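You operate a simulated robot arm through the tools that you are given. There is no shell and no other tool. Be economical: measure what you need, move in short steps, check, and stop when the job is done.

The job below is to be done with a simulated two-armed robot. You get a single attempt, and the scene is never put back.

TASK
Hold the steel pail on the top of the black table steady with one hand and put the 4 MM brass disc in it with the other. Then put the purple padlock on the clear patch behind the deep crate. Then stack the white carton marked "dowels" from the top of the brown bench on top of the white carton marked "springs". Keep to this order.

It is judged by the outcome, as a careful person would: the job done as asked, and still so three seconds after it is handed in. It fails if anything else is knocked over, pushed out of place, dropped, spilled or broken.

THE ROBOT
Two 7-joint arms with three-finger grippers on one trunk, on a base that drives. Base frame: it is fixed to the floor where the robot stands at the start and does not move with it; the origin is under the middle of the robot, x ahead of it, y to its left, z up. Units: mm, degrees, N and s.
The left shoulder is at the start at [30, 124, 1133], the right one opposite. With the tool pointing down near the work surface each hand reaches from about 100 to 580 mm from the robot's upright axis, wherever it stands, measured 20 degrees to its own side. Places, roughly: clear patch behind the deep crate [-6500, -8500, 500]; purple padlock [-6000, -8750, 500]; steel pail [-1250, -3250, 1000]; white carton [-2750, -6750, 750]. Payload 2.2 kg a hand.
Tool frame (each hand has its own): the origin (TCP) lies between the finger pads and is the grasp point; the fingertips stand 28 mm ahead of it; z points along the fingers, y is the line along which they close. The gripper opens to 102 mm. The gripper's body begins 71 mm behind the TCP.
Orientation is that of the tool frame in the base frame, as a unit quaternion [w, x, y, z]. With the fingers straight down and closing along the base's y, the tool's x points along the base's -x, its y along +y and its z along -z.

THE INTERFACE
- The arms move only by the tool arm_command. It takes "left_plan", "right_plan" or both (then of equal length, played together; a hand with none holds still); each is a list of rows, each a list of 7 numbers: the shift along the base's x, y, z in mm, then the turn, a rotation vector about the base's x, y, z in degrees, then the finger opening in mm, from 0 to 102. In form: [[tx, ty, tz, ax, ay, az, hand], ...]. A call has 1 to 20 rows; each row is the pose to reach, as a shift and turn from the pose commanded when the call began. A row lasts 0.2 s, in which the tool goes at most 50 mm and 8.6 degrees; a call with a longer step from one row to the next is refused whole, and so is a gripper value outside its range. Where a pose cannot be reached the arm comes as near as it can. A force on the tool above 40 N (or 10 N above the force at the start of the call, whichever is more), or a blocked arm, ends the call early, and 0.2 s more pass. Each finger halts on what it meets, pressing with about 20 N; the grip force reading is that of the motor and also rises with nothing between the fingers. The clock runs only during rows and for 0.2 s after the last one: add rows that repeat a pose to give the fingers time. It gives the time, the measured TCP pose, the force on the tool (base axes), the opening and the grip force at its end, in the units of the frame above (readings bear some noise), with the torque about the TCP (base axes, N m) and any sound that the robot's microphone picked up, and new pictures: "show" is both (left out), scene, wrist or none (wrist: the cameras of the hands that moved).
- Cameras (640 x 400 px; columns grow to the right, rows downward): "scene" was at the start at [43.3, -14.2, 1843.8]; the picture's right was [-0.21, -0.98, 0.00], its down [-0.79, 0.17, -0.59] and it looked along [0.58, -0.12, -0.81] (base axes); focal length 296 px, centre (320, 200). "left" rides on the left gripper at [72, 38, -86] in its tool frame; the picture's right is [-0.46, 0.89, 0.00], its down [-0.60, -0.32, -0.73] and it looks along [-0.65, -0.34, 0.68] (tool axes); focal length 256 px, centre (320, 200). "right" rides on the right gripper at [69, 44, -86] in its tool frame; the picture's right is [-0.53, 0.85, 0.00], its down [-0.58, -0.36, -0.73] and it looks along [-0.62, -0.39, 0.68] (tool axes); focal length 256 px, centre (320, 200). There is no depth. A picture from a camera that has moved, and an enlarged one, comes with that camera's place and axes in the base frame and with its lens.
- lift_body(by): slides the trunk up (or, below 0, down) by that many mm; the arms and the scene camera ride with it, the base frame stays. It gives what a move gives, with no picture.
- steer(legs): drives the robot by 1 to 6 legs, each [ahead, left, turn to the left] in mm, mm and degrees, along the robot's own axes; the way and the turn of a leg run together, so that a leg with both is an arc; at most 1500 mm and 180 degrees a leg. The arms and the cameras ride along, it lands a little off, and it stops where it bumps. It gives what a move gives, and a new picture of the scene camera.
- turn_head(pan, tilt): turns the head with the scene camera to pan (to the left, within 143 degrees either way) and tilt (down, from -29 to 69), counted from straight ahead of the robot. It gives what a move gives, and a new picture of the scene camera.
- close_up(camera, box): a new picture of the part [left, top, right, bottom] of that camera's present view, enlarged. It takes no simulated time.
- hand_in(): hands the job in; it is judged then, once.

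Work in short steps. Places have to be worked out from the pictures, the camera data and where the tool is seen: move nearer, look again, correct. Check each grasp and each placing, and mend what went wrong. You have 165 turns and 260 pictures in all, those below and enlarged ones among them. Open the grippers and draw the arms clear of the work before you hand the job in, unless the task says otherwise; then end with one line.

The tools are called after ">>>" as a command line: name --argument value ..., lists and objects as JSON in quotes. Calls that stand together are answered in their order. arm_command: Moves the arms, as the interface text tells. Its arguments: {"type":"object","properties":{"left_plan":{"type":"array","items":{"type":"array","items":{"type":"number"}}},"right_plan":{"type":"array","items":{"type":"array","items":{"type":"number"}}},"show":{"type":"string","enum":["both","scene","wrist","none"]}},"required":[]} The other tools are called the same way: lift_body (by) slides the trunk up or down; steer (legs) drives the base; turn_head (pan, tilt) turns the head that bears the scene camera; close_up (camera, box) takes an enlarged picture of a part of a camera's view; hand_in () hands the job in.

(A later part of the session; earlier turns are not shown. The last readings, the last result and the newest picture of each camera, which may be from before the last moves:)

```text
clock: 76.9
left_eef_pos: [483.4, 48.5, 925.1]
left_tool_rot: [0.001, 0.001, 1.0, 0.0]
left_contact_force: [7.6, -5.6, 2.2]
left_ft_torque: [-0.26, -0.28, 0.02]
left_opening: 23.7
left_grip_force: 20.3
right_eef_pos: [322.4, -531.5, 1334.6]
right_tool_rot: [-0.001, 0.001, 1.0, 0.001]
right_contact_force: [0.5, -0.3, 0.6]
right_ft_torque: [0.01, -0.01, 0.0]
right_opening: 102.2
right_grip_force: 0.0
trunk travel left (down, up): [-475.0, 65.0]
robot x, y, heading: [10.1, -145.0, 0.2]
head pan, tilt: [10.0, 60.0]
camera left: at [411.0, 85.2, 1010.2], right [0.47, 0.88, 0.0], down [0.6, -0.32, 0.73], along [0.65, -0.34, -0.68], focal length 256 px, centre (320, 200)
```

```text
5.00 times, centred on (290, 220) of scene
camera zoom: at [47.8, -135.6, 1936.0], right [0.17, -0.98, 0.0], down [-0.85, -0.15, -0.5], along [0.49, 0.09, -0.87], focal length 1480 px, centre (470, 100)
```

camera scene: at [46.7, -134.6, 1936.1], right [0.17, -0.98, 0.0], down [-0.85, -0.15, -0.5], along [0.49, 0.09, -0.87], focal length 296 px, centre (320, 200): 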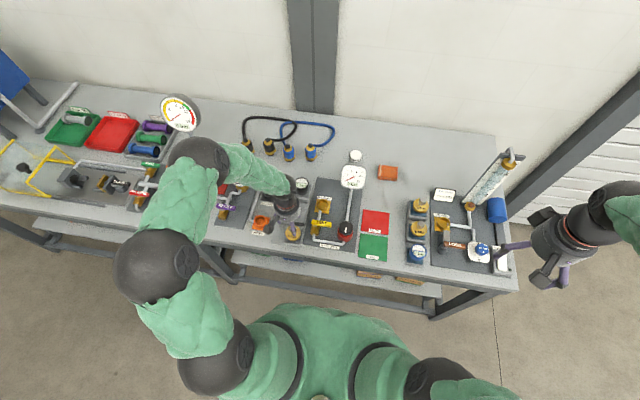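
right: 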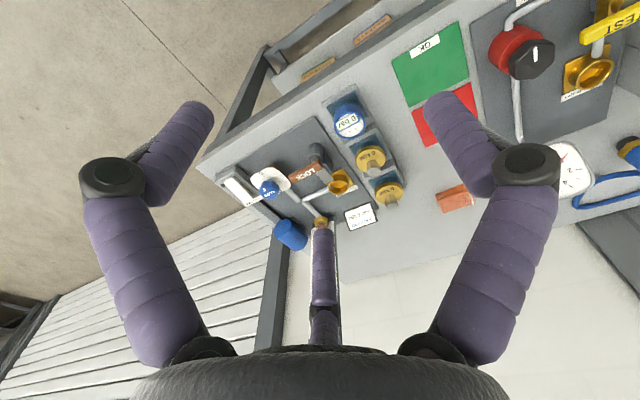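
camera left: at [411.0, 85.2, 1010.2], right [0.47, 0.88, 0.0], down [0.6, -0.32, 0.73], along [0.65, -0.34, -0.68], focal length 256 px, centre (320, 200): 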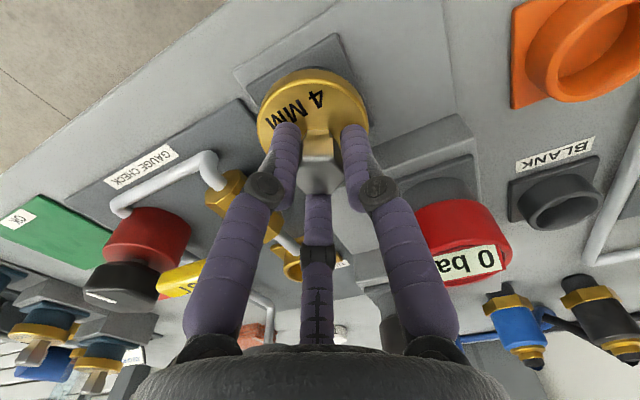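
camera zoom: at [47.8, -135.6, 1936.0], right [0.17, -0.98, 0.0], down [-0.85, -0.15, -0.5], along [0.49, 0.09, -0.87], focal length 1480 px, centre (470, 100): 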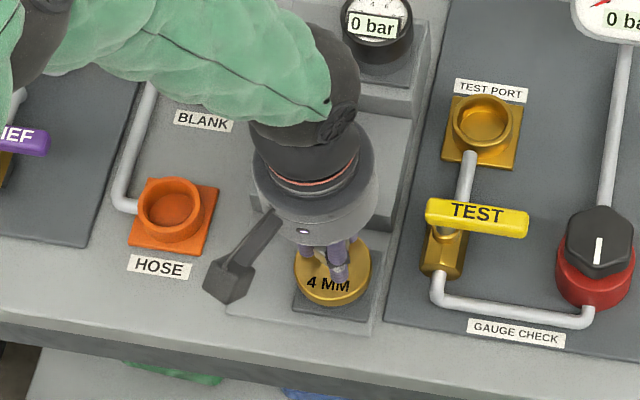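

The knob is gripped (23.7 mm, 20 N). Lift straight up slowly.

>>> arm_command --left_plan '[[1, -1, 8, 0, 0, 0, 5], [1, -1, 20, 0, 0, 0, 5], [1, -1, 45, 0, 0, 0, 5], [1, -1, 90, 0, 0, 0, 5], [1, -1, 130, 0, 0, 0, 5]]' --show "both"

```text
clock: 78.1
left_eef_pos: [480.5, 48.0, 1053.6]
left_tool_rot: [-0.001, 0.001, 1.0, 0.001]
left_contact_force: [0.6, -0.8, -0.2]
left_ft_torque: [-0.01, -0.04, 0.0]
left_opening: 4.9
left_grip_force: 0.1
right_eef_pos: [320.6, -530.1, 1335.5]
right_tool_rot: [0.001, 0.001, 1.0, 0.001]
right_contact_force: [-0.1, 0.5, 0.1]
right_ft_torque: [-0.01, 0.02, 0.0]
right_opening: 101.8
right_grip_force: 0.0
trunk travel left (down, up): [-475.0, 65.0]
robot x, y, heading: [10.1, -150.3, -0.0]
head pan, tilt: [10.0, 60.0]
camera scene: at [45.6, -134.9, 1936.1], right [0.17, -0.98, 0.0], down [-0.85, -0.15, -0.5], along [0.49, 0.09, -0.87], focal length 296 px, centre (320, 200)
camera left: at [408.2, 85.1, 1140.3], right [0.47, 0.88, 0.0], down [0.6, -0.32, 0.73], along [0.65, -0.34, -0.68], focal length 256 px, centre (320, 200)
```

scene: 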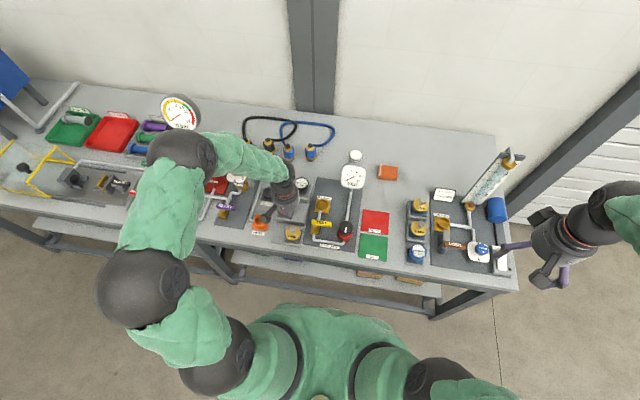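
left: 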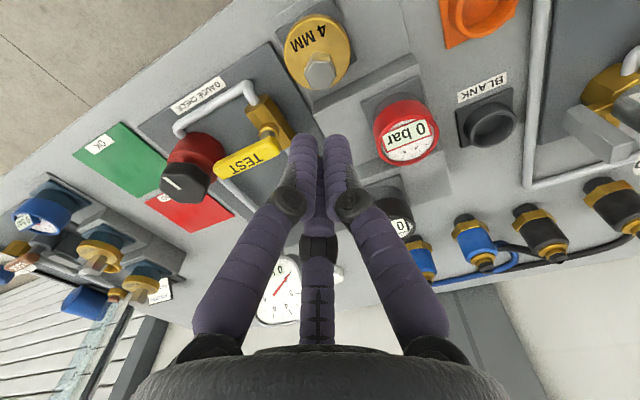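

The grip slipped off the knob: too shallow. I return, descend with a narrower 44 mm opening slowly until contact or TCP z≈908, then inspect.

>>> arm_command --left_plan '[[2, 0, -45, 0, 0, 0, 44], [2, 0, -90, 0, 0, 0, 44], [2, 0, -125, 0, 0, 0, 44], [2, 0, -132, 0, 0, 0, 44], [2, 0, -138, 0, 0, 0, 44], [2, 0, -142, 0, 0, 0, 44], [2, 0, -142, 0, 0, 0, 44]]' --show "wrist"

>>> close_up --camera "left" --box '[220, 60, 420, 220]'

>>> close_up --camera "scene" --box '[270, 190, 320, 250]'

```text
clock: 79.5
left_eef_pos: [481.2, 44.4, 920.3]
left_tool_rot: [0.002, 0.001, 1.0, 0.002]
left_contact_force: [-21.3, -11.5, 47.6]
left_ft_torque: [-1.06, 1.7, -0.28]
left_opening: 30.7
left_grip_force: 20.1
right_eef_pos: [315.5, -533.5, 1335.6]
right_tool_rot: [0.002, 0.001, 1.0, 0.003]
right_contact_force: [-0.4, -0.5, 0.6]
right_ft_torque: [0.01, -0.04, -0.02]
right_opening: 102.0
right_grip_force: 0.0
trunk travel left (down, up): [-475.0, 65.0]
robot x, y, heading: [9.2, -149.4, -0.1]
head pan, tilt: [10.0, 60.0]
stopped in row 6 (left hand): the force on the tool passed its limit at 58 N (the readings are from after the stop); the commanded pose is now the measured one
camera left: at [408.5, 82.7, 1005.6], right [0.47, 0.88, 0.01], down [0.6, -0.32, 0.73], along [0.65, -0.34, -0.68], focal length 256 px, centre (320, 200)
```

left: 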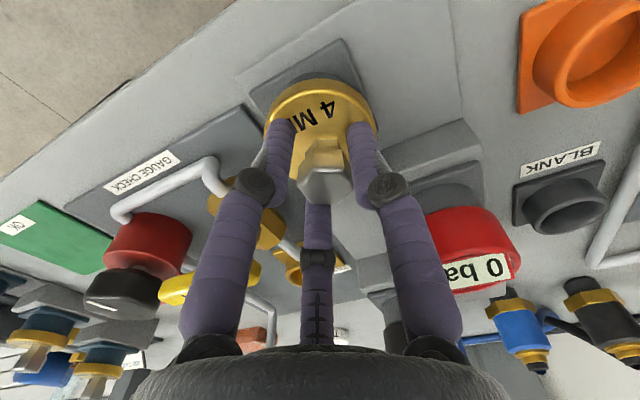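

```text
2.50 times, centred on (320, 140) of left
camera zoom: at [408.5, 82.7, 1005.6], right [0.47, 0.88, 0.01], down [0.6, -0.32, 0.73], along [0.65, -0.34, -0.68], focal length 640 px, centre (320, 350)
```

zoom: 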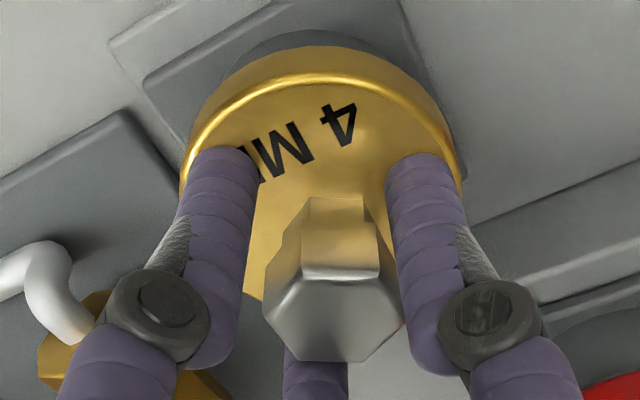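

```text
6.67 times, centred on (295, 220) of scene
camera zoom: at [38.4, -139.0, 1936.8], right [0.17, -0.98, 0.0], down [-0.85, -0.15, -0.5], along [0.5, 0.09, -0.86], focal length 1974 px, centre (487, 67)
```

zoom: 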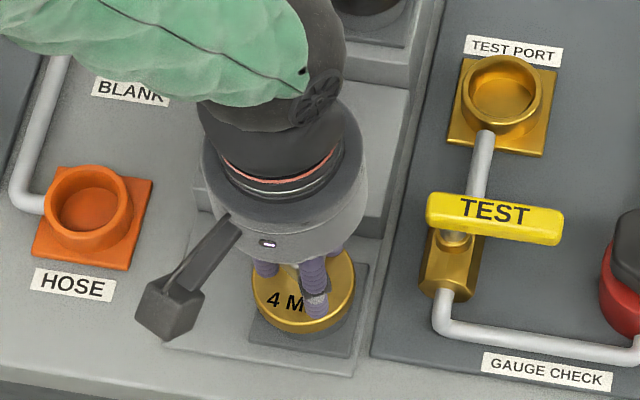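

Fingertips met the disc face (top z≈892), so the hex knob spans ≈892–920 at about [484,46.5], narrower at the neck. I lift a little, turn the hand −11° to match the hex flats, recentre, descend to TCP 923 and close.

>>> arm_command --left_plan '[[0, 0, 12, 0, 0, 0, 60], [2, 1, 30, 0, 0, -6, 60], [3, 2, 30, 0, 0, -11, 60], [3, 2, 18, 0, 0, -11, 50], [3, 2, 8, 0, 0, -11, 50], [3, 2, 3, 0, 0, -11, 48], [3, 2, 3, 0, 0, -11, 48]]' --show "wrist"

>>> close_up --camera "left" --box '[220, 60, 420, 220]'

```text
clock: 81.1
left_eef_pos: [489.9, 50.5, 919.7]
left_tool_rot: [0.004, 0.096, 0.995, 0.001]
left_contact_force: [-0.5, -1.3, 2.3]
left_ft_torque: [-0.06, 0.12, -0.03]
left_opening: 48.1
left_grip_force: 0.1
right_eef_pos: [321.3, -530.3, 1334.9]
right_tool_rot: [-0.001, 0.001, 1.0, 0.001]
right_contact_force: [-0.5, 0.2, -0.1]
right_ft_torque: [-0.02, -0.02, -0.01]
right_opening: 102.1
right_grip_force: 0.1
trunk travel left (down, up): [-475.0, 65.0]
robot x, y, heading: [6.9, -145.8, -0.3]
head pan, tilt: [10.0, 60.0]
camera left: at [425.7, 101.6, 1004.9], right [0.62, 0.78, 0.01], down [0.53, -0.43, 0.73], along [0.58, -0.46, -0.68], focal length 256 px, centre (320, 200)
```

left: 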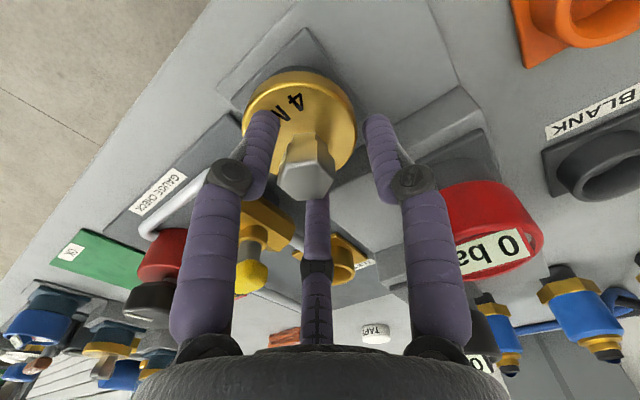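

```text
2.50 times, centred on (320, 140) of left
camera zoom: at [425.7, 101.6, 1004.9], right [0.62, 0.78, 0.01], down [0.53, -0.43, 0.73], along [0.58, -0.46, -0.68], focal length 640 px, centre (320, 350)
```

zoom: 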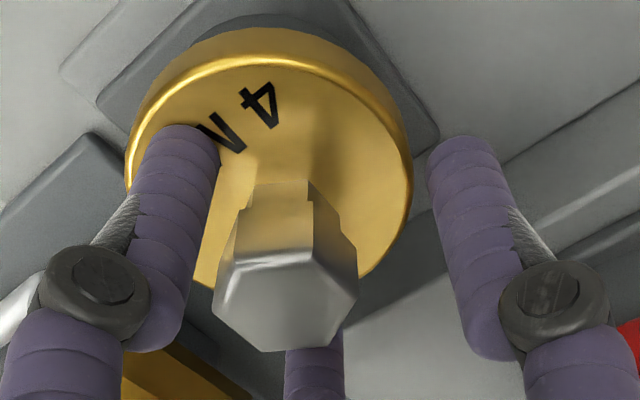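

Tool is 6 mm past the knob in x and 3 in y. Correct, then close and lift gently.

>>> arm_command --left_plan '[[-6, -3, 2, 0, 0, 0, 48], [-6, -3, 2, 0, 0, 0, 30], [-6, -3, 2, 0, 0, 0, 10], [-6, -3, 2, 0, 0, 0, 0], [-6, -3, 2, 0, 0, 0, 0]]' --show "wrist"

>>> close_up --camera "left" --box '[220, 60, 420, 220]'

```text
clock: 82.3
left_eef_pos: [485.3, 46.0, 921.9]
left_tool_rot: [0.002, 0.096, 0.995, 0.001]
left_contact_force: [2.3, -6.4, 2.0]
left_ft_torque: [-0.19, -0.07, 0.06]
left_opening: 24.7
left_grip_force: 19.8
right_eef_pos: [321.0, -532.1, 1334.5]
right_tool_rot: [0.0, 0.001, 1.0, 0.001]
right_contact_force: [0.9, 0.6, 0.2]
right_ft_torque: [0.0, 0.01, -0.03]
right_opening: 102.1
right_grip_force: 0.0
trunk travel left (down, up): [-475.0, 65.0]
robot x, y, heading: [11.2, -147.3, -0.3]
head pan, tilt: [10.0, 60.0]
camera left: at [420.2, 97.9, 1007.0], right [0.63, 0.78, 0.01], down [0.53, -0.43, 0.73], along [0.57, -0.46, -0.68], focal length 256 px, centre (320, 200)
```

left: 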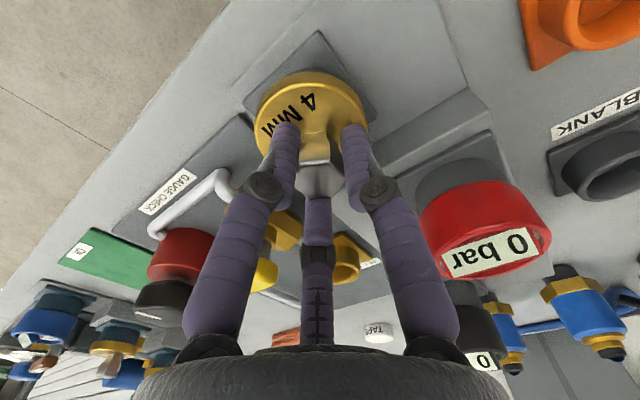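

```text
2.50 times, centred on (320, 140) of left
camera zoom: at [420.2, 97.9, 1007.0], right [0.63, 0.78, 0.01], down [0.53, -0.43, 0.73], along [0.57, -0.46, -0.68], focal length 640 px, centre (320, 350)
```

zoom: 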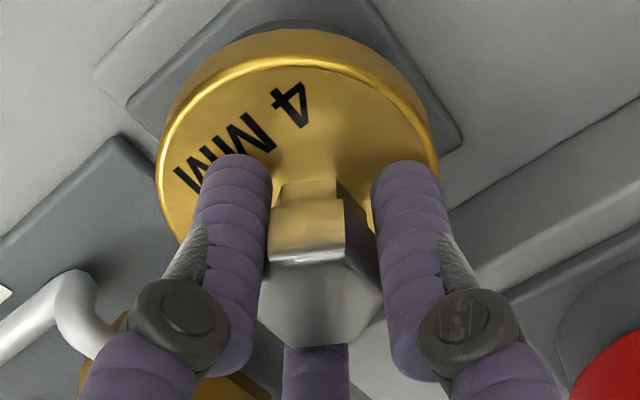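

Grip around the knob looks centred (24.7 mm). Lift slowly by 20 mm in small increments and read.

>>> arm_command --left_plan '[[0, 0, 3, 0, 0, 0, 0], [0, 0, 6, 0, 0, 0, 0], [0, 0, 10, 0, 0, 0, 0], [0, 0, 15, 0, 0, 0, 0], [0, 0, 20, 0, 0, 0, 0], [0, 0, 20, 0, 0, 0, 0]]' --show "wrist"

```text
clock: 83.7
left_eef_pos: [485.3, 47.8, 941.4]
left_tool_rot: [0.002, 0.095, 0.995, 0.001]
left_contact_force: [-0.3, -0.9, -1.6]
left_ft_torque: [0.02, -0.01, 0.0]
left_opening: 24.0
left_grip_force: 19.9
right_eef_pos: [321.9, -530.6, 1334.1]
right_tool_rot: [0.0, 0.0, 1.0, 0.001]
right_contact_force: [-0.8, 0.3, -0.3]
right_ft_torque: [0.0, -0.01, 0.02]
right_opening: 102.3
right_grip_force: 0.0
trunk travel left (down, up): [-475.0, 65.0]
robot x, y, heading: [11.0, -145.1, -0.0]
head pan, tilt: [10.0, 60.0]
camera left: at [419.9, 99.0, 1027.4], right [0.62, 0.78, 0.01], down [0.53, -0.43, 0.73], along [0.57, -0.46, -0.68], focal length 256 px, centre (320, 200)
```

left: 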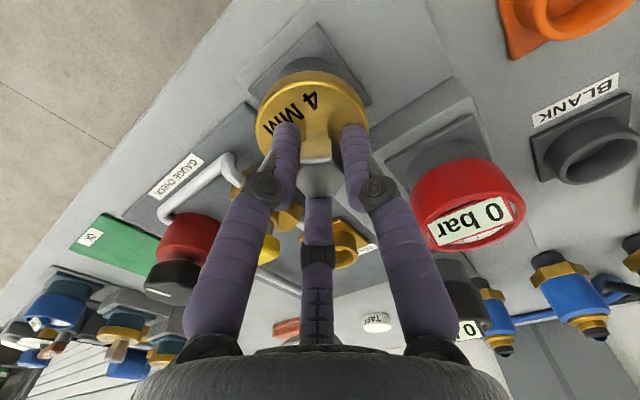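

The disc is lifting with the hand. Raise it 250 mm and draw back a little.

>>> arm_command --left_plan '[[0, 0, 30, 0, 0, 0, 0], [0, 0, 65, 0, 0, 0, 0], [0, 0, 100, 0, 0, 0, 0], [0, 0, 140, 0, 0, 0, 0], [0, 0, 180, 0, 0, 0, 0], [0, 0, 220, 0, 0, 0, 0], [0, 0, 250, 0, 0, 0, 0]]' --show "wrist"

```text
clock: 85.3
left_eef_pos: [483.2, 46.7, 1192.6]
left_tool_rot: [0.003, 0.096, 0.995, 0.0]
left_contact_force: [0.1, 0.3, -2.8]
left_ft_torque: [-0.02, 0.02, 0.0]
left_opening: 24.2
left_grip_force: 20.5
right_eef_pos: [320.8, -530.3, 1335.2]
right_tool_rot: [0.001, 0.0, 1.0, 0.001]
right_contact_force: [0.1, 0.4, -1.0]
right_ft_torque: [-0.01, -0.02, 0.04]
right_opening: 101.9
right_grip_force: 0.1
trunk travel left (down, up): [-475.0, 65.0]
robot x, y, heading: [9.6, -147.3, 0.1]
head pan, tilt: [10.0, 60.0]
camera left: at [418.5, 97.9, 1277.8], right [0.62, 0.78, 0.0], down [0.53, -0.43, 0.73], along [0.57, -0.46, -0.68], focal length 256 px, centre (320, 200)
```

left: 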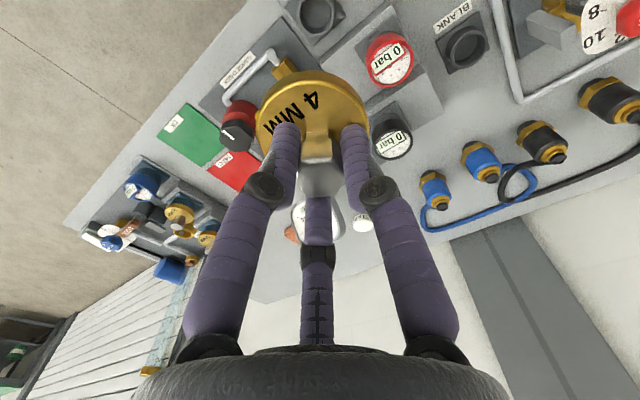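

Disc held firmly. Drive back to the pail: back off, turn right, forward, strafe right.

>>> steer --legs '[[-350, 0, 0], [0, 0, -90], [1000, 0, 0], [950, 0, 0], [0, -1010, 0]]'

>>> turn_head --pan 0 --tilt 50

```text
clock: 105.5
left_eef_pos: [-1196.0, -2540.7, 1192.1]
left_tool_rot: [0.002, 0.782, 0.623, -0.002]
left_contact_force: [-0.7, -0.2, -1.6]
left_ft_torque: [-0.04, 0.02, -0.03]
left_opening: 24.0
left_grip_force: 19.6
right_eef_pos: [-1768.2, -2358.3, 1334.0]
right_tool_rot: [0.001, 0.72, 0.694, 0.001]
right_contact_force: [0.1, -0.5, 0.7]
right_ft_torque: [0.0, 0.01, -0.02]
right_opening: 102.0
right_grip_force: 0.0
trunk travel left (down, up): [-475.0, 65.0]
robot x, y, heading: [-1374.4, -2061.1, -92.2]
head pan, tilt: [10.0, 60.0]
camera scene: at [-1362.9, -2095.6, 1936.0], right [-0.99, -0.14, 0.0], down [-0.12, 0.86, -0.5], along [0.07, -0.5, -0.87], focal length 296 px, centre (320, 200)
```

scene: 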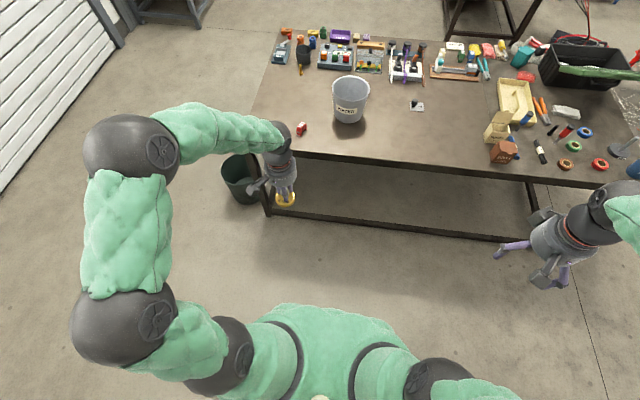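

```text
clock: 106.2
left_eef_pos: [-1196.0, -2540.7, 1192.9]
left_tool_rot: [0.003, 0.783, 0.622, -0.001]
left_contact_force: [-0.5, -0.2, -0.4]
left_ft_torque: [-0.02, 0.0, 0.02]
left_opening: 24.2
left_grip_force: 19.6
right_eef_pos: [-1769.0, -2358.8, 1334.0]
right_tool_rot: [0.0, 0.719, 0.695, 0.0]
right_contact_force: [-0.4, -0.6, 0.3]
right_ft_torque: [0.01, -0.01, 0.01]
right_opening: 102.2
right_grip_force: 0.0
trunk travel left (down, up): [-475.0, 65.0]
robot x, y, heading: [-1372.9, -2060.5, -92.1]
head pan, tilt: [0.0, 50.0]
camera scene: at [-1375.0, -2106.5, 1948.6], right [-1.0, 0.04, 0.0], down [0.03, 0.77, -0.64], along [-0.02, -0.64, -0.77], focal length 296 px, centre (320, 200)
```

scene: 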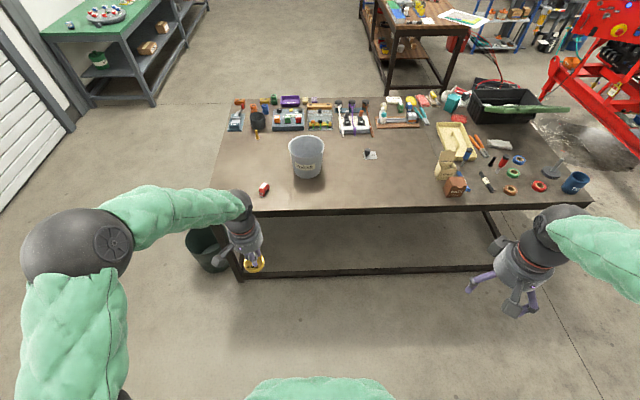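

Close in: correct heading by +2° and drive ahead 570 mm.

>>> steer --legs '[[0, 10, 2.1], [570, 0, 0]]'

```text
clock: 109.9
left_eef_pos: [-1169.1, -3109.1, 1192.5]
left_tool_rot: [0.002, 0.772, 0.636, -0.001]
left_contact_force: [0.4, -1.2, -2.1]
left_ft_torque: [0.0, 0.04, -0.01]
left_opening: 24.1
left_grip_force: 19.7
right_eef_pos: [-1746.9, -2945.9, 1334.4]
right_tool_rot: [0.001, 0.707, 0.707, 0.001]
right_contact_force: [0.3, 0.1, 0.0]
right_ft_torque: [0.02, -0.01, 0.0]
right_opening: 102.2
right_grip_force: 0.1
trunk travel left (down, up): [-475.0, 65.0]
robot x, y, heading: [-1362.3, -2638.5, -90.2]
head pan, tilt: [0.0, 50.0]
camera scene: at [-1363.0, -2681.2, 1948.6], right [-1.0, 0.0, 0.0], down [0.0, 0.77, -0.64], along [0.0, -0.64, -0.77], focal length 296 px, centre (320, 200)
```

scene: 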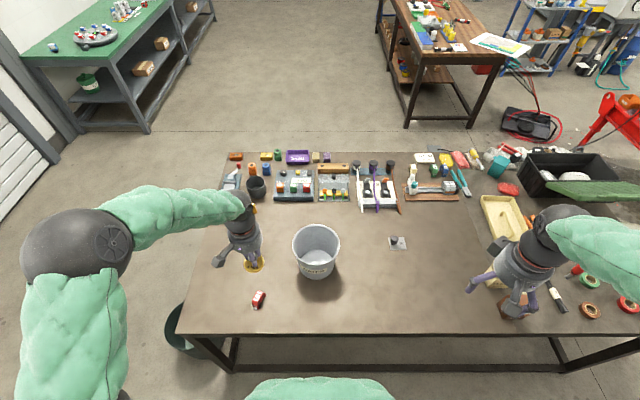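

Pail centre ≈(−1348,−3305), rim z≈960; table front edge ≈−3000. I need more reach, so I creep forward 35 mm.

>>> steer --legs '[[35, 0, 0]]'

>>> close_up --camera "scene" --box '[270, 200, 370, 300]'

```text
clock: 110.7
left_eef_pos: [-1169.3, -3140.3, 1192.3]
left_tool_rot: [0.004, 0.771, 0.637, -0.001]
left_contact_force: [0.2, -0.2, -1.4]
left_ft_torque: [-0.04, -0.01, 0.02]
left_opening: 24.0
left_grip_force: 19.9
right_eef_pos: [-1747.1, -2978.7, 1335.7]
right_tool_rot: [0.002, 0.708, 0.707, -0.001]
right_contact_force: [-0.3, 0.6, 0.9]
right_ft_torque: [-0.08, -0.04, 0.04]
right_opening: 102.0
right_grip_force: 0.0
trunk travel left (down, up): [-475.0, 65.0]
robot x, y, heading: [-1364.7, -2668.9, -90.2]
head pan, tilt: [0.0, 50.0]
camera scene: at [-1363.0, -2710.8, 1948.7], right [-1.0, 0.0, 0.0], down [0.0, 0.76, -0.64], along [0.0, -0.64, -0.76], focal length 296 px, centre (320, 200)
```

scene: 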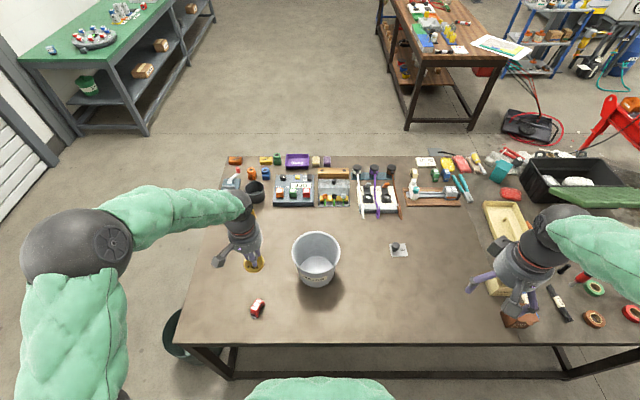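

```text
4.00 times, centred on (320, 250) of scene
camera zoom: at [-1363.0, -2710.8, 1948.7], right [-1.0, 0.0, 0.0], down [0.0, 0.76, -0.64], along [0.0, -0.64, -0.76], focal length 1184 px, centre (320, 0)
```

zoom: 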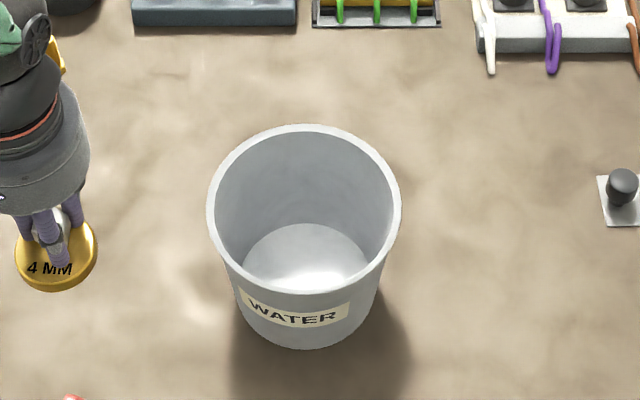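

The pail is empty; centre ≈(−1348,−3275). I bring the right hand above the rim point on its near‑right side (≈(−1429,−3228)), turned −30° so the fingers close radially.

>>> arm_command --right_plan '[[38, -30, 0, 0, 0, -4, 60], [76, -60, 0, 0, 0, -8, 60], [114, -90, 0, 0, 0, -12, 60], [152, -120, 0, 0, 0, -16, 60], [190, -150, 0, 0, 0, -20, 60], [228, -180, 0, 0, 0, -24, 60], [266, -210, -20, 0, 0, -28, 60], [300, -235, -45, 0, 0, -30, 60], [318, -249, -85, 0, 0, -30, 60], [318, -249, -130, 0, 0, -30, 60], [318, -249, -175, 0, 0, -30, 60], [318, -249, -205, 0, 0, -30, 60], [318, -249, -205, 0, 0, -30, 60]]' --show "both"

>>> close_up --camera "scene" --box '[270, 180, 390, 300]'

```text
refused: row 7 steps farther than a row can; nothing moved
```

```text
3.33 times, centred on (330, 240) of scene
camera zoom: at [-1363.0, -2710.8, 1948.7], right [-1.0, 0.0, 0.0], down [0.0, 0.76, -0.64], along [0.0, -0.64, -0.76], focal length 987 px, centre (287, 67)
```

zoom: 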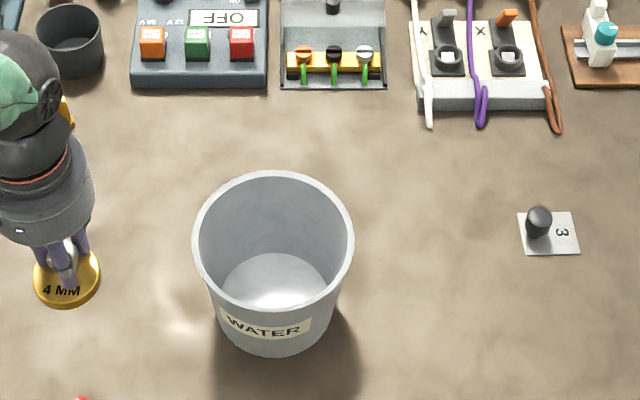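

Row 7 was slightly too long; I shorten the combined step.

>>> arm_command --right_plan '[[38, -30, 0, 0, 0, -4, 60], [76, -60, 0, 0, 0, -8, 60], [114, -90, 0, 0, 0, -12, 60], [152, -120, 0, 0, 0, -16, 60], [190, -150, 0, 0, 0, -20, 60], [228, -180, 0, 0, 0, -24, 60], [264, -208, 0, 0, 0, -28, 60], [298, -235, -20, 0, 0, -30, 60], [318, -249, -60, 0, 0, -30, 60], [318, -249, -105, 0, 0, -30, 60], [318, -249, -150, 0, 0, -30, 60], [318, -249, -195, 0, 0, -30, 60], [318, -249, -205, 0, 0, -30, 60]]' --show "both"

>>> close_up --camera "scene" --box '[270, 180, 390, 300]'

```text
clock: 113.5
left_eef_pos: [-1169.7, -3142.4, 1192.5]
left_tool_rot: [0.003, 0.771, 0.637, -0.002]
left_contact_force: [0.3, -0.4, -1.0]
left_ft_torque: [0.02, -0.03, -0.03]
left_opening: 24.1
left_grip_force: 20.1
right_eef_pos: [-1428.3, -3229.3, 1128.8]
right_tool_rot: [0.001, 0.866, 0.5, 0.0]
right_contact_force: [0.6, 0.7, -0.3]
right_ft_torque: [0.01, -0.02, 0.02]
right_opening: 60.0
right_grip_force: 0.1
trunk travel left (down, up): [-475.0, 65.0]
robot x, y, heading: [-1364.0, -2669.1, -90.0]
head pan, tilt: [0.0, 50.0]
camera scene: at [-1363.0, -2714.9, 1948.6], right [-1.0, 0.0, 0.0], down [0.0, 0.77, -0.64], along [0.0, -0.64, -0.77], focal length 296 px, centre (320, 200)
camera right: at [-1356.2, -3191.4, 1214.8], right [0.47, -0.89, 0.0], down [-0.6, -0.32, 0.73], along [-0.65, -0.34, -0.68], focal length 256 px, centre (320, 200)
```

scene: 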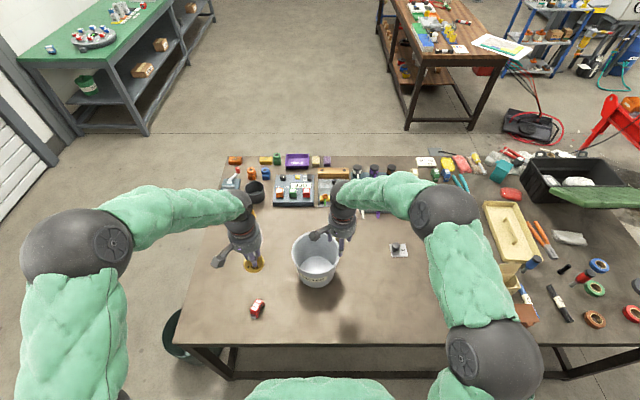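
right: 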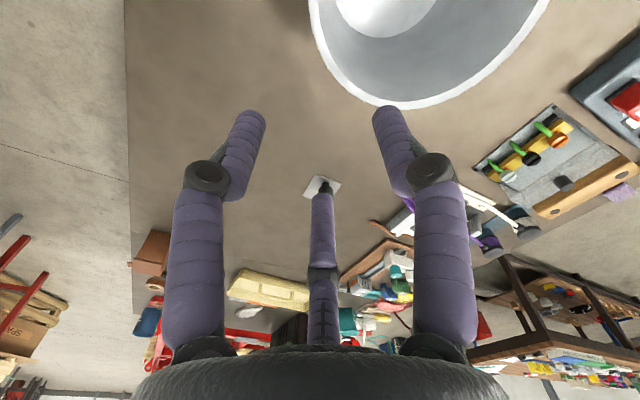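

```text
3.33 times, centred on (330, 240) of scene
camera zoom: at [-1363.0, -2714.9, 1948.6], right [-1.0, 0.0, 0.0], down [0.0, 0.77, -0.64], along [0.0, -0.64, -0.77], focal length 987 px, centre (287, 67)
```

zoom: 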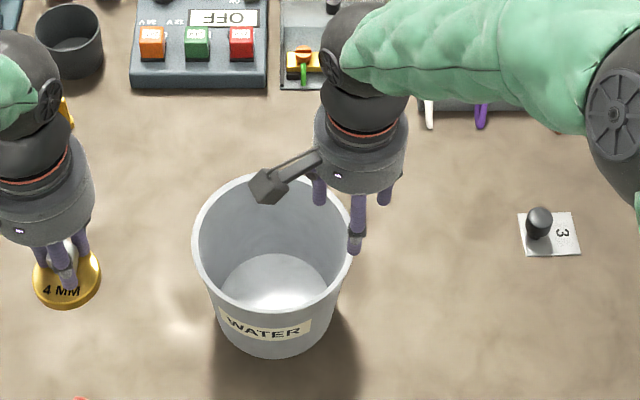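

Rim lies ≈8 mm inward of the hand axis. Shift (6,−6) and descend to z≈1010 to check.

>>> arm_command --right_plan '[[6, -6, -40, 0, 0, 0, 60], [6, -6, -80, 0, 0, 0, 60], [6, -6, -118, 0, 0, 0, 60], [6, -6, -118, 0, 0, 0, 60]]' --show "wrist"

>>> close_up --camera "scene" --box '[270, 180, 390, 300]'

```text
clock: 114.5
left_eef_pos: [-1168.7, -3143.8, 1192.1]
left_tool_rot: [0.002, 0.771, 0.637, -0.001]
left_contact_force: [0.0, 0.3, -1.6]
left_ft_torque: [-0.02, 0.01, -0.01]
left_opening: 24.0
left_grip_force: 19.4
right_eef_pos: [-1423.6, -3235.6, 1012.2]
right_tool_rot: [0.001, 0.866, 0.5, -0.001]
right_contact_force: [0.1, 1.0, 0.3]
right_ft_torque: [0.0, -0.03, 0.04]
right_opening: 60.2
right_grip_force: 0.0
trunk travel left (down, up): [-475.0, 65.0]
robot x, y, heading: [-1362.7, -2670.4, -89.9]
head pan, tilt: [0.0, 50.0]
camera right: at [-1350.4, -3197.0, 1096.8], right [0.46, -0.89, 0.0], down [-0.6, -0.32, 0.73], along [-0.65, -0.34, -0.68], focal length 256 px, centre (320, 200)
```

right: 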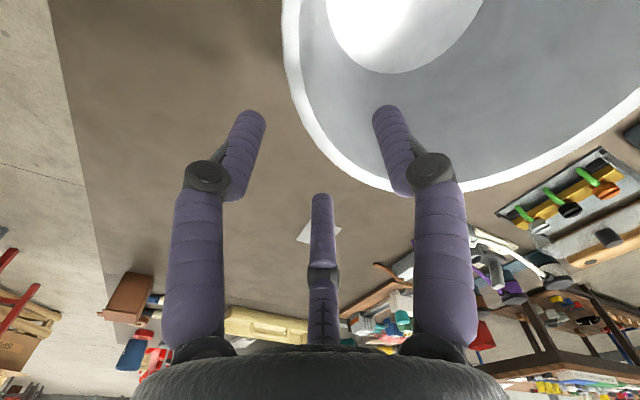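

```text
3.33 times, centred on (330, 240) of scene
camera zoom: at [-1362.8, -2714.8, 1948.7], right [-1.0, 0.0, 0.0], down [0.0, 0.77, -0.64], along [0.0, -0.64, -0.77], focal length 987 px, centre (287, 67)
```

zoom: 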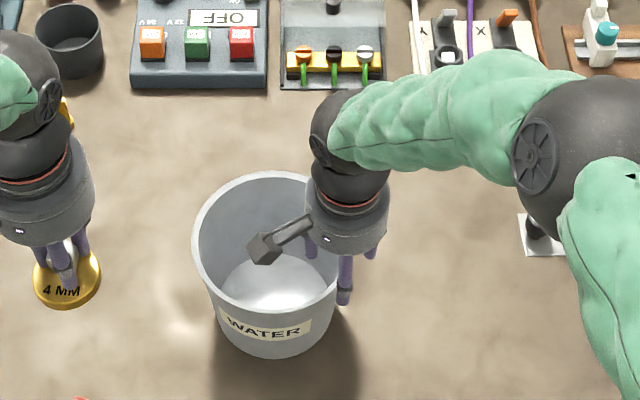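

The rim now runs through the hand axis, with one finger inside and two outside. Descend to z≈952 and close gently.

>>> arm_command --right_plan '[[0, 0, -30, 0, 0, 0, 60], [0, 0, -60, 0, 0, 0, 60], [0, 0, -60, 0, 0, 0, 40], [0, 0, -60, 0, 0, 0, 20], [0, 0, -60, 0, 0, 0, 5], [0, 0, -60, 0, 0, 0, 0], [0, 0, -60, 0, 0, 0, 0]]' --show "wrist"

>>> close_up --camera "scene" --box '[270, 180, 390, 300]'

```text
clock: 116.1
left_eef_pos: [-1169.2, -3142.9, 1192.0]
left_tool_rot: [0.002, 0.771, 0.637, -0.001]
left_contact_force: [0.1, -0.1, -2.3]
left_ft_torque: [0.01, 0.03, 0.0]
left_opening: 24.3
left_grip_force: 19.8
right_eef_pos: [-1422.2, -3235.0, 952.1]
right_tool_rot: [0.001, 0.866, 0.5, 0.001]
right_contact_force: [1.7, -3.0, 4.5]
right_ft_torque: [-0.79, -1.03, -0.23]
right_opening: 9.6
right_grip_force: 20.1
trunk travel left (down, up): [-475.0, 65.0]
robot x, y, heading: [-1362.9, -2667.9, -90.2]
head pan, tilt: [0.0, 50.0]
camera right: at [-1350.8, -3196.8, 1037.2], right [0.46, -0.89, 0.0], down [-0.6, -0.31, 0.73], along [-0.65, -0.34, -0.68], focal length 256 px, centre (320, 200)
```

right: 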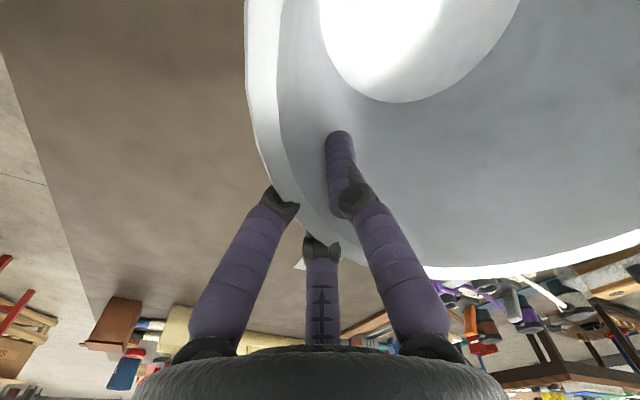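

```text
3.33 times, centred on (330, 240) of scene
camera zoom: at [-1362.7, -2715.2, 1948.6], right [-1.0, 0.0, 0.0], down [0.0, 0.77, -0.64], along [0.0, -0.64, -0.77], focal length 987 px, centre (287, 67)
```

zoom: 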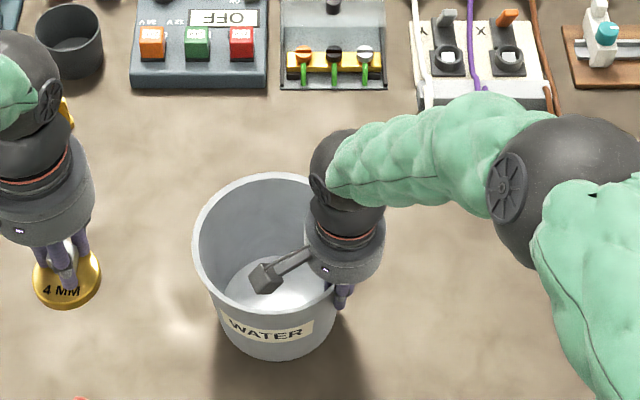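

The rim is gripped (9.6 mm, 20 N). Now move the disc over the pail at the far‑left inside, high first.

>>> arm_command --left_plan '[[-30, -30, 0, 0, 0, 0, 0], [-60, -60, 0, 0, 0, 0, 0], [-90, -90, 0, 0, 0, 0, 0], [-120, -120, 0, 0, 0, 0, 0], [-150, -152, 0, 0, 0, 0, 0], [-150, -152, 0, 0, 0, 0, 0]]' --show "both"

>>> close_up --camera "scene" --box '[270, 180, 390, 300]'

```text
clock: 117.5
left_eef_pos: [-1318.2, -3295.0, 1192.4]
left_tool_rot: [0.002, 0.771, 0.637, -0.002]
left_contact_force: [0.7, 0.1, -0.6]
left_ft_torque: [-0.01, 0.04, -0.01]
left_opening: 24.1
left_grip_force: 19.9
right_eef_pos: [-1423.5, -3234.0, 951.6]
right_tool_rot: [0.002, 0.866, 0.5, -0.001]
right_contact_force: [-2.0, -0.5, 8.3]
right_ft_torque: [-0.69, -0.95, -0.18]
right_opening: 9.5
right_grip_force: 19.8
trunk travel left (down, up): [-475.0, 65.0]
robot x, y, heading: [-1363.5, -2664.6, -89.9]
head pan, tilt: [0.0, 50.0]
camera scene: at [-1362.1, -2713.8, 1948.7], right [-1.0, 0.0, 0.0], down [0.0, 0.77, -0.64], along [0.0, -0.64, -0.77], focal length 296 px, centre (320, 200)
camera left: at [-1267.7, -3231.2, 1277.5], right [0.78, -0.62, 0.0], down [-0.43, -0.53, 0.73], along [-0.46, -0.58, -0.68], focal length 256 px, centre (320, 200)
```

scene: 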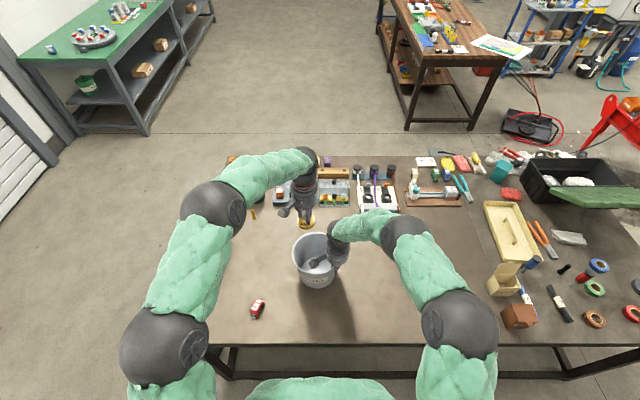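
left: 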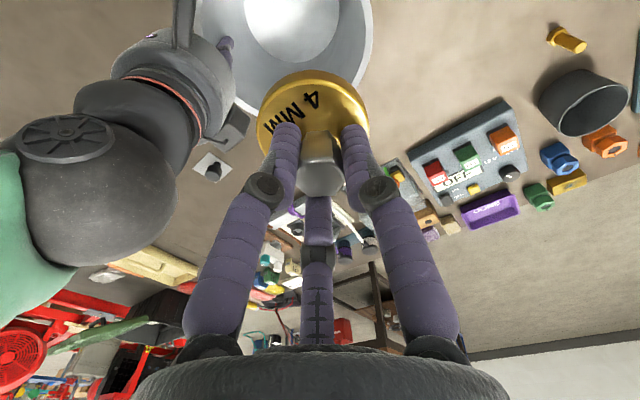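

```text
3.33 times, centred on (330, 240) of scene
camera zoom: at [-1362.1, -2713.8, 1948.7], right [-1.0, 0.0, 0.0], down [0.0, 0.77, -0.64], along [0.0, -0.64, -0.77], focal length 987 px, centre (287, 67)
```

zoom: 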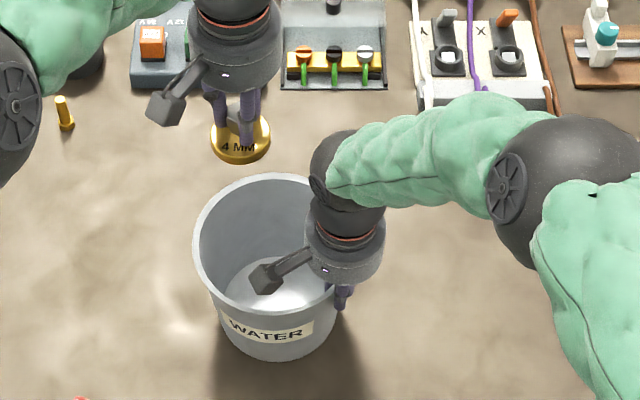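

Axis is inside the rim with ~20 mm margin for the disc. Shift slightly to the middle and lower to TCP z≈1000.

>>> arm_command --left_plan '[[-5, 4, -40, 0, 0, 0, 0], [-5, 4, -80, 0, 0, 0, 0], [-5, 4, -120, 0, 0, 0, 0], [-5, 4, -160, 0, 0, 0, 0], [-5, 4, -190, 0, 0, 0, 0], [-5, 4, -190, 0, 0, 0, 0]]' --show "wrist"

>>> close_up --camera "scene" --box '[270, 180, 390, 300]'

```text
clock: 118.9
left_eef_pos: [-1324.3, -3290.3, 1002.7]
left_tool_rot: [0.002, 0.771, 0.636, -0.002]
left_contact_force: [0.1, -0.3, -1.2]
left_ft_torque: [-0.04, -0.01, 0.01]
left_opening: 24.2
left_grip_force: 20.4
right_eef_pos: [-1422.9, -3233.4, 950.9]
right_tool_rot: [0.001, 0.866, 0.5, 0.0]
right_contact_force: [-0.8, -0.2, 7.2]
right_ft_torque: [-0.6, -1.03, -0.08]
right_opening: 9.5
right_grip_force: 19.6
trunk travel left (down, up): [-475.0, 65.0]
robot x, y, heading: [-1364.4, -2666.1, -90.1]
head pan, tilt: [0.0, 50.0]
camera left: at [-1274.5, -3226.3, 1087.6], right [0.78, -0.62, 0.01], down [-0.43, -0.53, 0.73], along [-0.46, -0.58, -0.68], focal length 256 px, centre (320, 200)
```

left: 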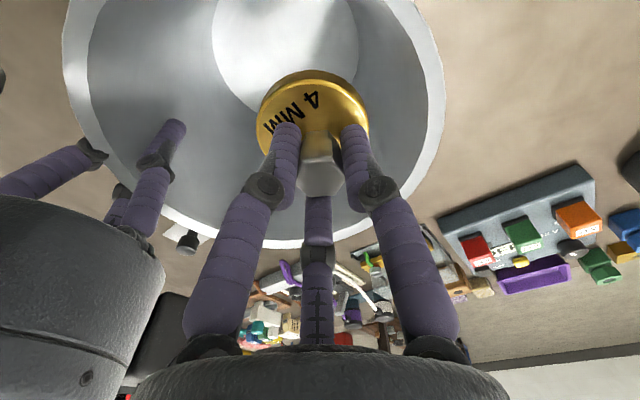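

```text
3.33 times, centred on (330, 240) of scene
camera zoom: at [-1363.1, -2714.5, 1948.7], right [-1.0, 0.0, 0.0], down [0.0, 0.77, -0.64], along [0.0, -0.64, -0.77], focal length 987 px, centre (287, 67)
```

zoom: 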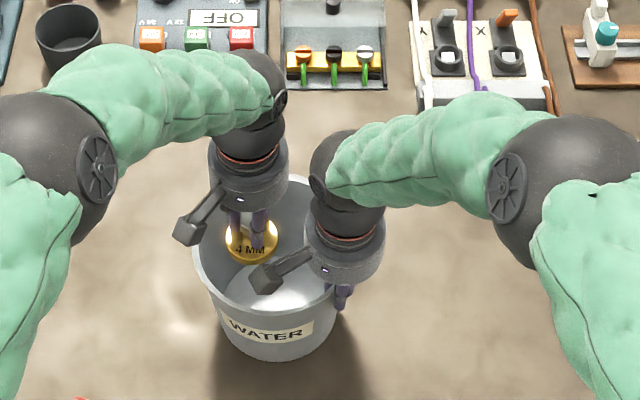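

Disc is inside the rim and clear. Lower to z≈925, then release by opening to 50 mm.

>>> arm_command --left_plan '[[2, -1, -25, 0, 0, 0, 0], [3, -2, -50, 0, 0, 0, 0], [3, -2, -77, 0, 0, 0, 0], [3, -2, -77, 0, 0, 0, 0], [3, -2, -77, 0, 0, 0, 25], [3, -2, -77, 0, 0, 0, 40], [3, -2, -77, 0, 0, 0, 50], [3, -2, -77, 0, 0, 0, 50]]' --show "wrist"

>>> close_up --camera "scene" --box '[270, 180, 390, 300]'

```text
clock: 120.7
left_eef_pos: [-1321.3, -3291.4, 925.9]
left_tool_rot: [0.003, 0.771, 0.637, -0.001]
left_contact_force: [0.1, 0.7, -1.1]
left_ft_torque: [0.02, 0.01, 0.03]
left_opening: 50.0
left_grip_force: 0.1
right_eef_pos: [-1424.5, -3233.2, 951.6]
right_tool_rot: [0.002, 0.866, 0.501, -0.001]
right_contact_force: [-0.5, 0.0, 5.7]
right_ft_torque: [-0.65, -1.05, -0.02]
right_opening: 9.5
right_grip_force: 20.5
trunk travel left (down, up): [-475.0, 65.0]
robot x, y, heading: [-1363.9, -2663.6, -90.1]
head pan, tilt: [0.0, 50.0]
camera left: at [-1270.6, -3227.9, 1011.0], right [0.78, -0.62, 0.0], down [-0.43, -0.53, 0.73], along [-0.46, -0.58, -0.68], focal length 256 px, centre (320, 200)
```

left: 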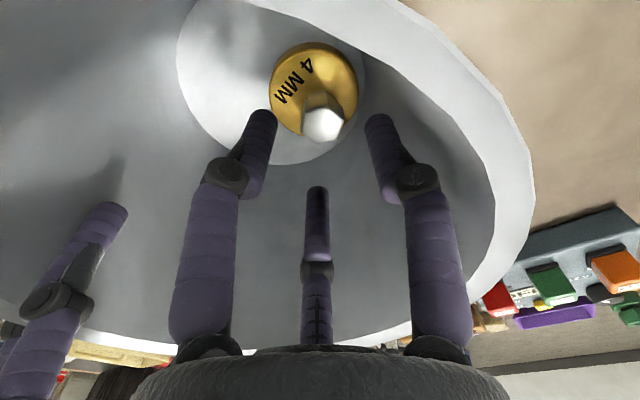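

```text
3.33 times, centred on (330, 240) of scene
camera zoom: at [-1363.1, -2714.6, 1948.6], right [-1.0, 0.0, 0.0], down [0.0, 0.77, -0.64], along [0.0, -0.64, -0.77], focal length 987 px, centre (287, 67)
```

zoom: 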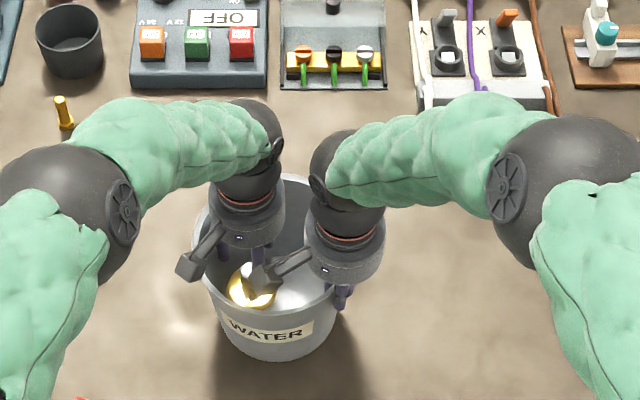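

The disc lies in the pail. Raise the left hand straight out and aside, then open the right hand and lift it.

>>> arm_command --left_plan '[[0, 0, 40, 0, 0, 0, 40], [0, 0, 85, 0, 0, 0, 40], [0, 0, 130, 0, 0, 0, 40], [0, 0, 175, 0, 0, 0, 40], [0, 0, 220, 0, 0, 0, 40], [0, 0, 265, 0, 0, 0, 40], [35, 30, 290, 0, 0, 0, 40], [70, 60, 300, 0, 0, 0, 40], [110, 90, 300, 0, 0, 0, 40], [150, 110, 300, 0, 0, 0, 40]]' --show "none"

>>> arm_command --right_plan '[[0, 0, 0, 0, 0, 0, 20], [0, 0, 0, 0, 0, 0, 40], [0, 0, 0, 0, 0, 0, 60], [0, 0, 0, 0, 0, 0, 60]]' --show "wrist"

```text
refused: row 7 steps farther than a row can; nothing moved
```

```text
clock: 121.7
left_eef_pos: [-1321.7, -3292.7, 925.4]
left_tool_rot: [0.002, 0.771, 0.637, -0.001]
left_contact_force: [-0.4, -0.1, -0.5]
left_ft_torque: [0.03, -0.01, 0.01]
left_opening: 50.0
left_grip_force: 0.1
right_eef_pos: [-1423.7, -3234.2, 950.6]
right_tool_rot: [0.001, 0.866, 0.501, 0.0]
right_contact_force: [-0.1, 0.4, 0.0]
right_ft_torque: [0.0, 0.01, 0.02]
right_opening: 60.1
right_grip_force: 0.1
trunk travel left (down, up): [-475.0, 65.0]
robot x, y, heading: [-1368.3, -2668.9, -89.9]
head pan, tilt: [0.0, 50.0]
camera right: at [-1350.9, -3196.1, 1036.7], right [0.47, -0.89, 0.0], down [-0.6, -0.32, 0.73], along [-0.65, -0.34, -0.68], focal length 256 px, centre (320, 200)
```

right: 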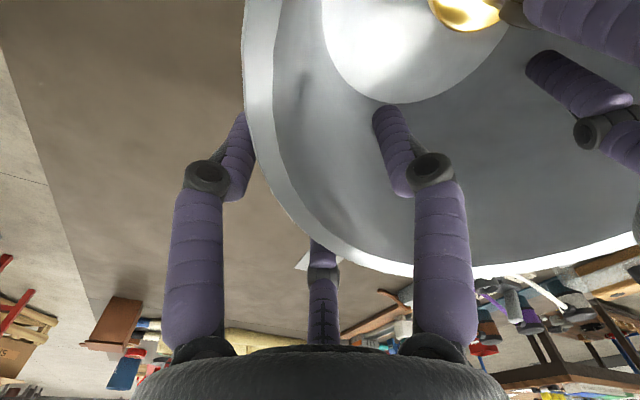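

The left row was refused but the right has already opened; the disc was already down, so I now raise both hands straight up, left first clear of the pail.

>>> arm_command --left_plan '[[0, 0, 40, 0, 0, 0, 40], [0, 0, 85, 0, 0, 0, 40], [0, 0, 130, 0, 0, 0, 40], [0, 0, 175, 0, 0, 0, 40], [0, 0, 220, 0, 0, 0, 40], [0, 0, 265, 0, 0, 0, 40], [0, 0, 300, 0, 0, 0, 40], [30, 30, 300, 0, 0, 0, 40], [60, 60, 300, 0, 0, 0, 40], [95, 90, 300, 0, 0, 0, 40], [130, 110, 300, 0, 0, 0, 40]]' --right_plan '[[0, 0, 0, 0, 0, 0, 60], [0, 0, 0, 0, 0, 0, 60], [0, 0, 30, 0, 0, 0, 60], [0, 0, 70, 0, 0, 0, 60], [0, 0, 115, 0, 0, 0, 60], [0, 0, 160, 0, 0, 0, 60], [0, 0, 205, 0, 0, 0, 60], [0, 0, 250, 0, 0, 0, 60], [0, 0, 290, 0, 0, 0, 60], [-40, 20, 300, 0, 0, 0, 60], [-80, 40, 300, 0, 0, 0, 60]]' --show "scene"

>>> close_up --camera "scene" --box '[270, 180, 390, 300]'

```text
clock: 124.1
left_eef_pos: [-1188.2, -3180.2, 1226.8]
left_tool_rot: [0.002, 0.771, 0.636, -0.002]
left_contact_force: [-0.4, 0.5, -0.3]
left_ft_torque: [-0.06, 0.03, -0.05]
left_opening: 40.0
left_grip_force: 0.0
right_eef_pos: [-1502.0, -3194.8, 1253.0]
right_tool_rot: [0.001, 0.865, 0.501, -0.001]
right_contact_force: [0.2, 0.4, 0.8]
right_ft_torque: [-0.01, -0.01, 0.02]
right_opening: 59.9
right_grip_force: 0.0
trunk travel left (down, up): [-475.0, 65.0]
robot x, y, heading: [-1364.5, -2671.6, -89.6]
head pan, tilt: [0.0, 50.0]
camera scene: at [-1362.4, -2712.5, 1948.7], right [-1.0, 0.0, 0.0], down [0.0, 0.77, -0.64], along [0.0, -0.64, -0.77], focal length 296 px, centre (320, 200)
```

scene: 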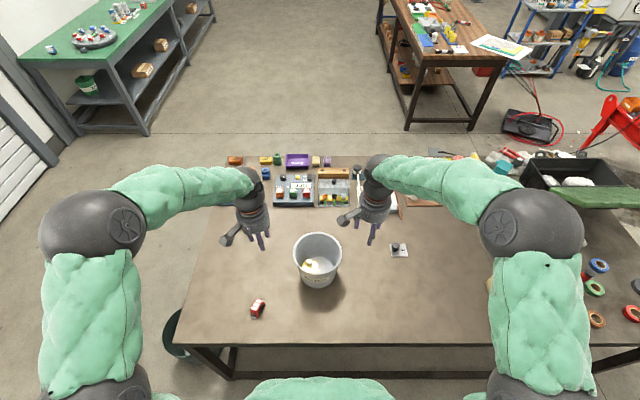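

```text
3.33 times, centred on (330, 240) of scene
camera zoom: at [-1362.4, -2712.5, 1948.7], right [-1.0, 0.0, 0.0], down [0.0, 0.77, -0.64], along [0.0, -0.64, -0.77], focal length 987 px, centre (287, 67)
```

zoom: 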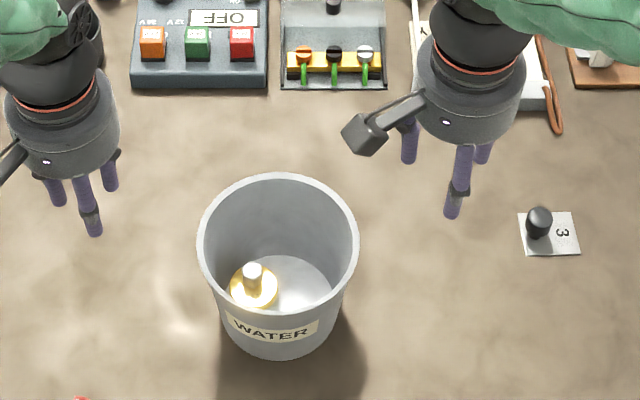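

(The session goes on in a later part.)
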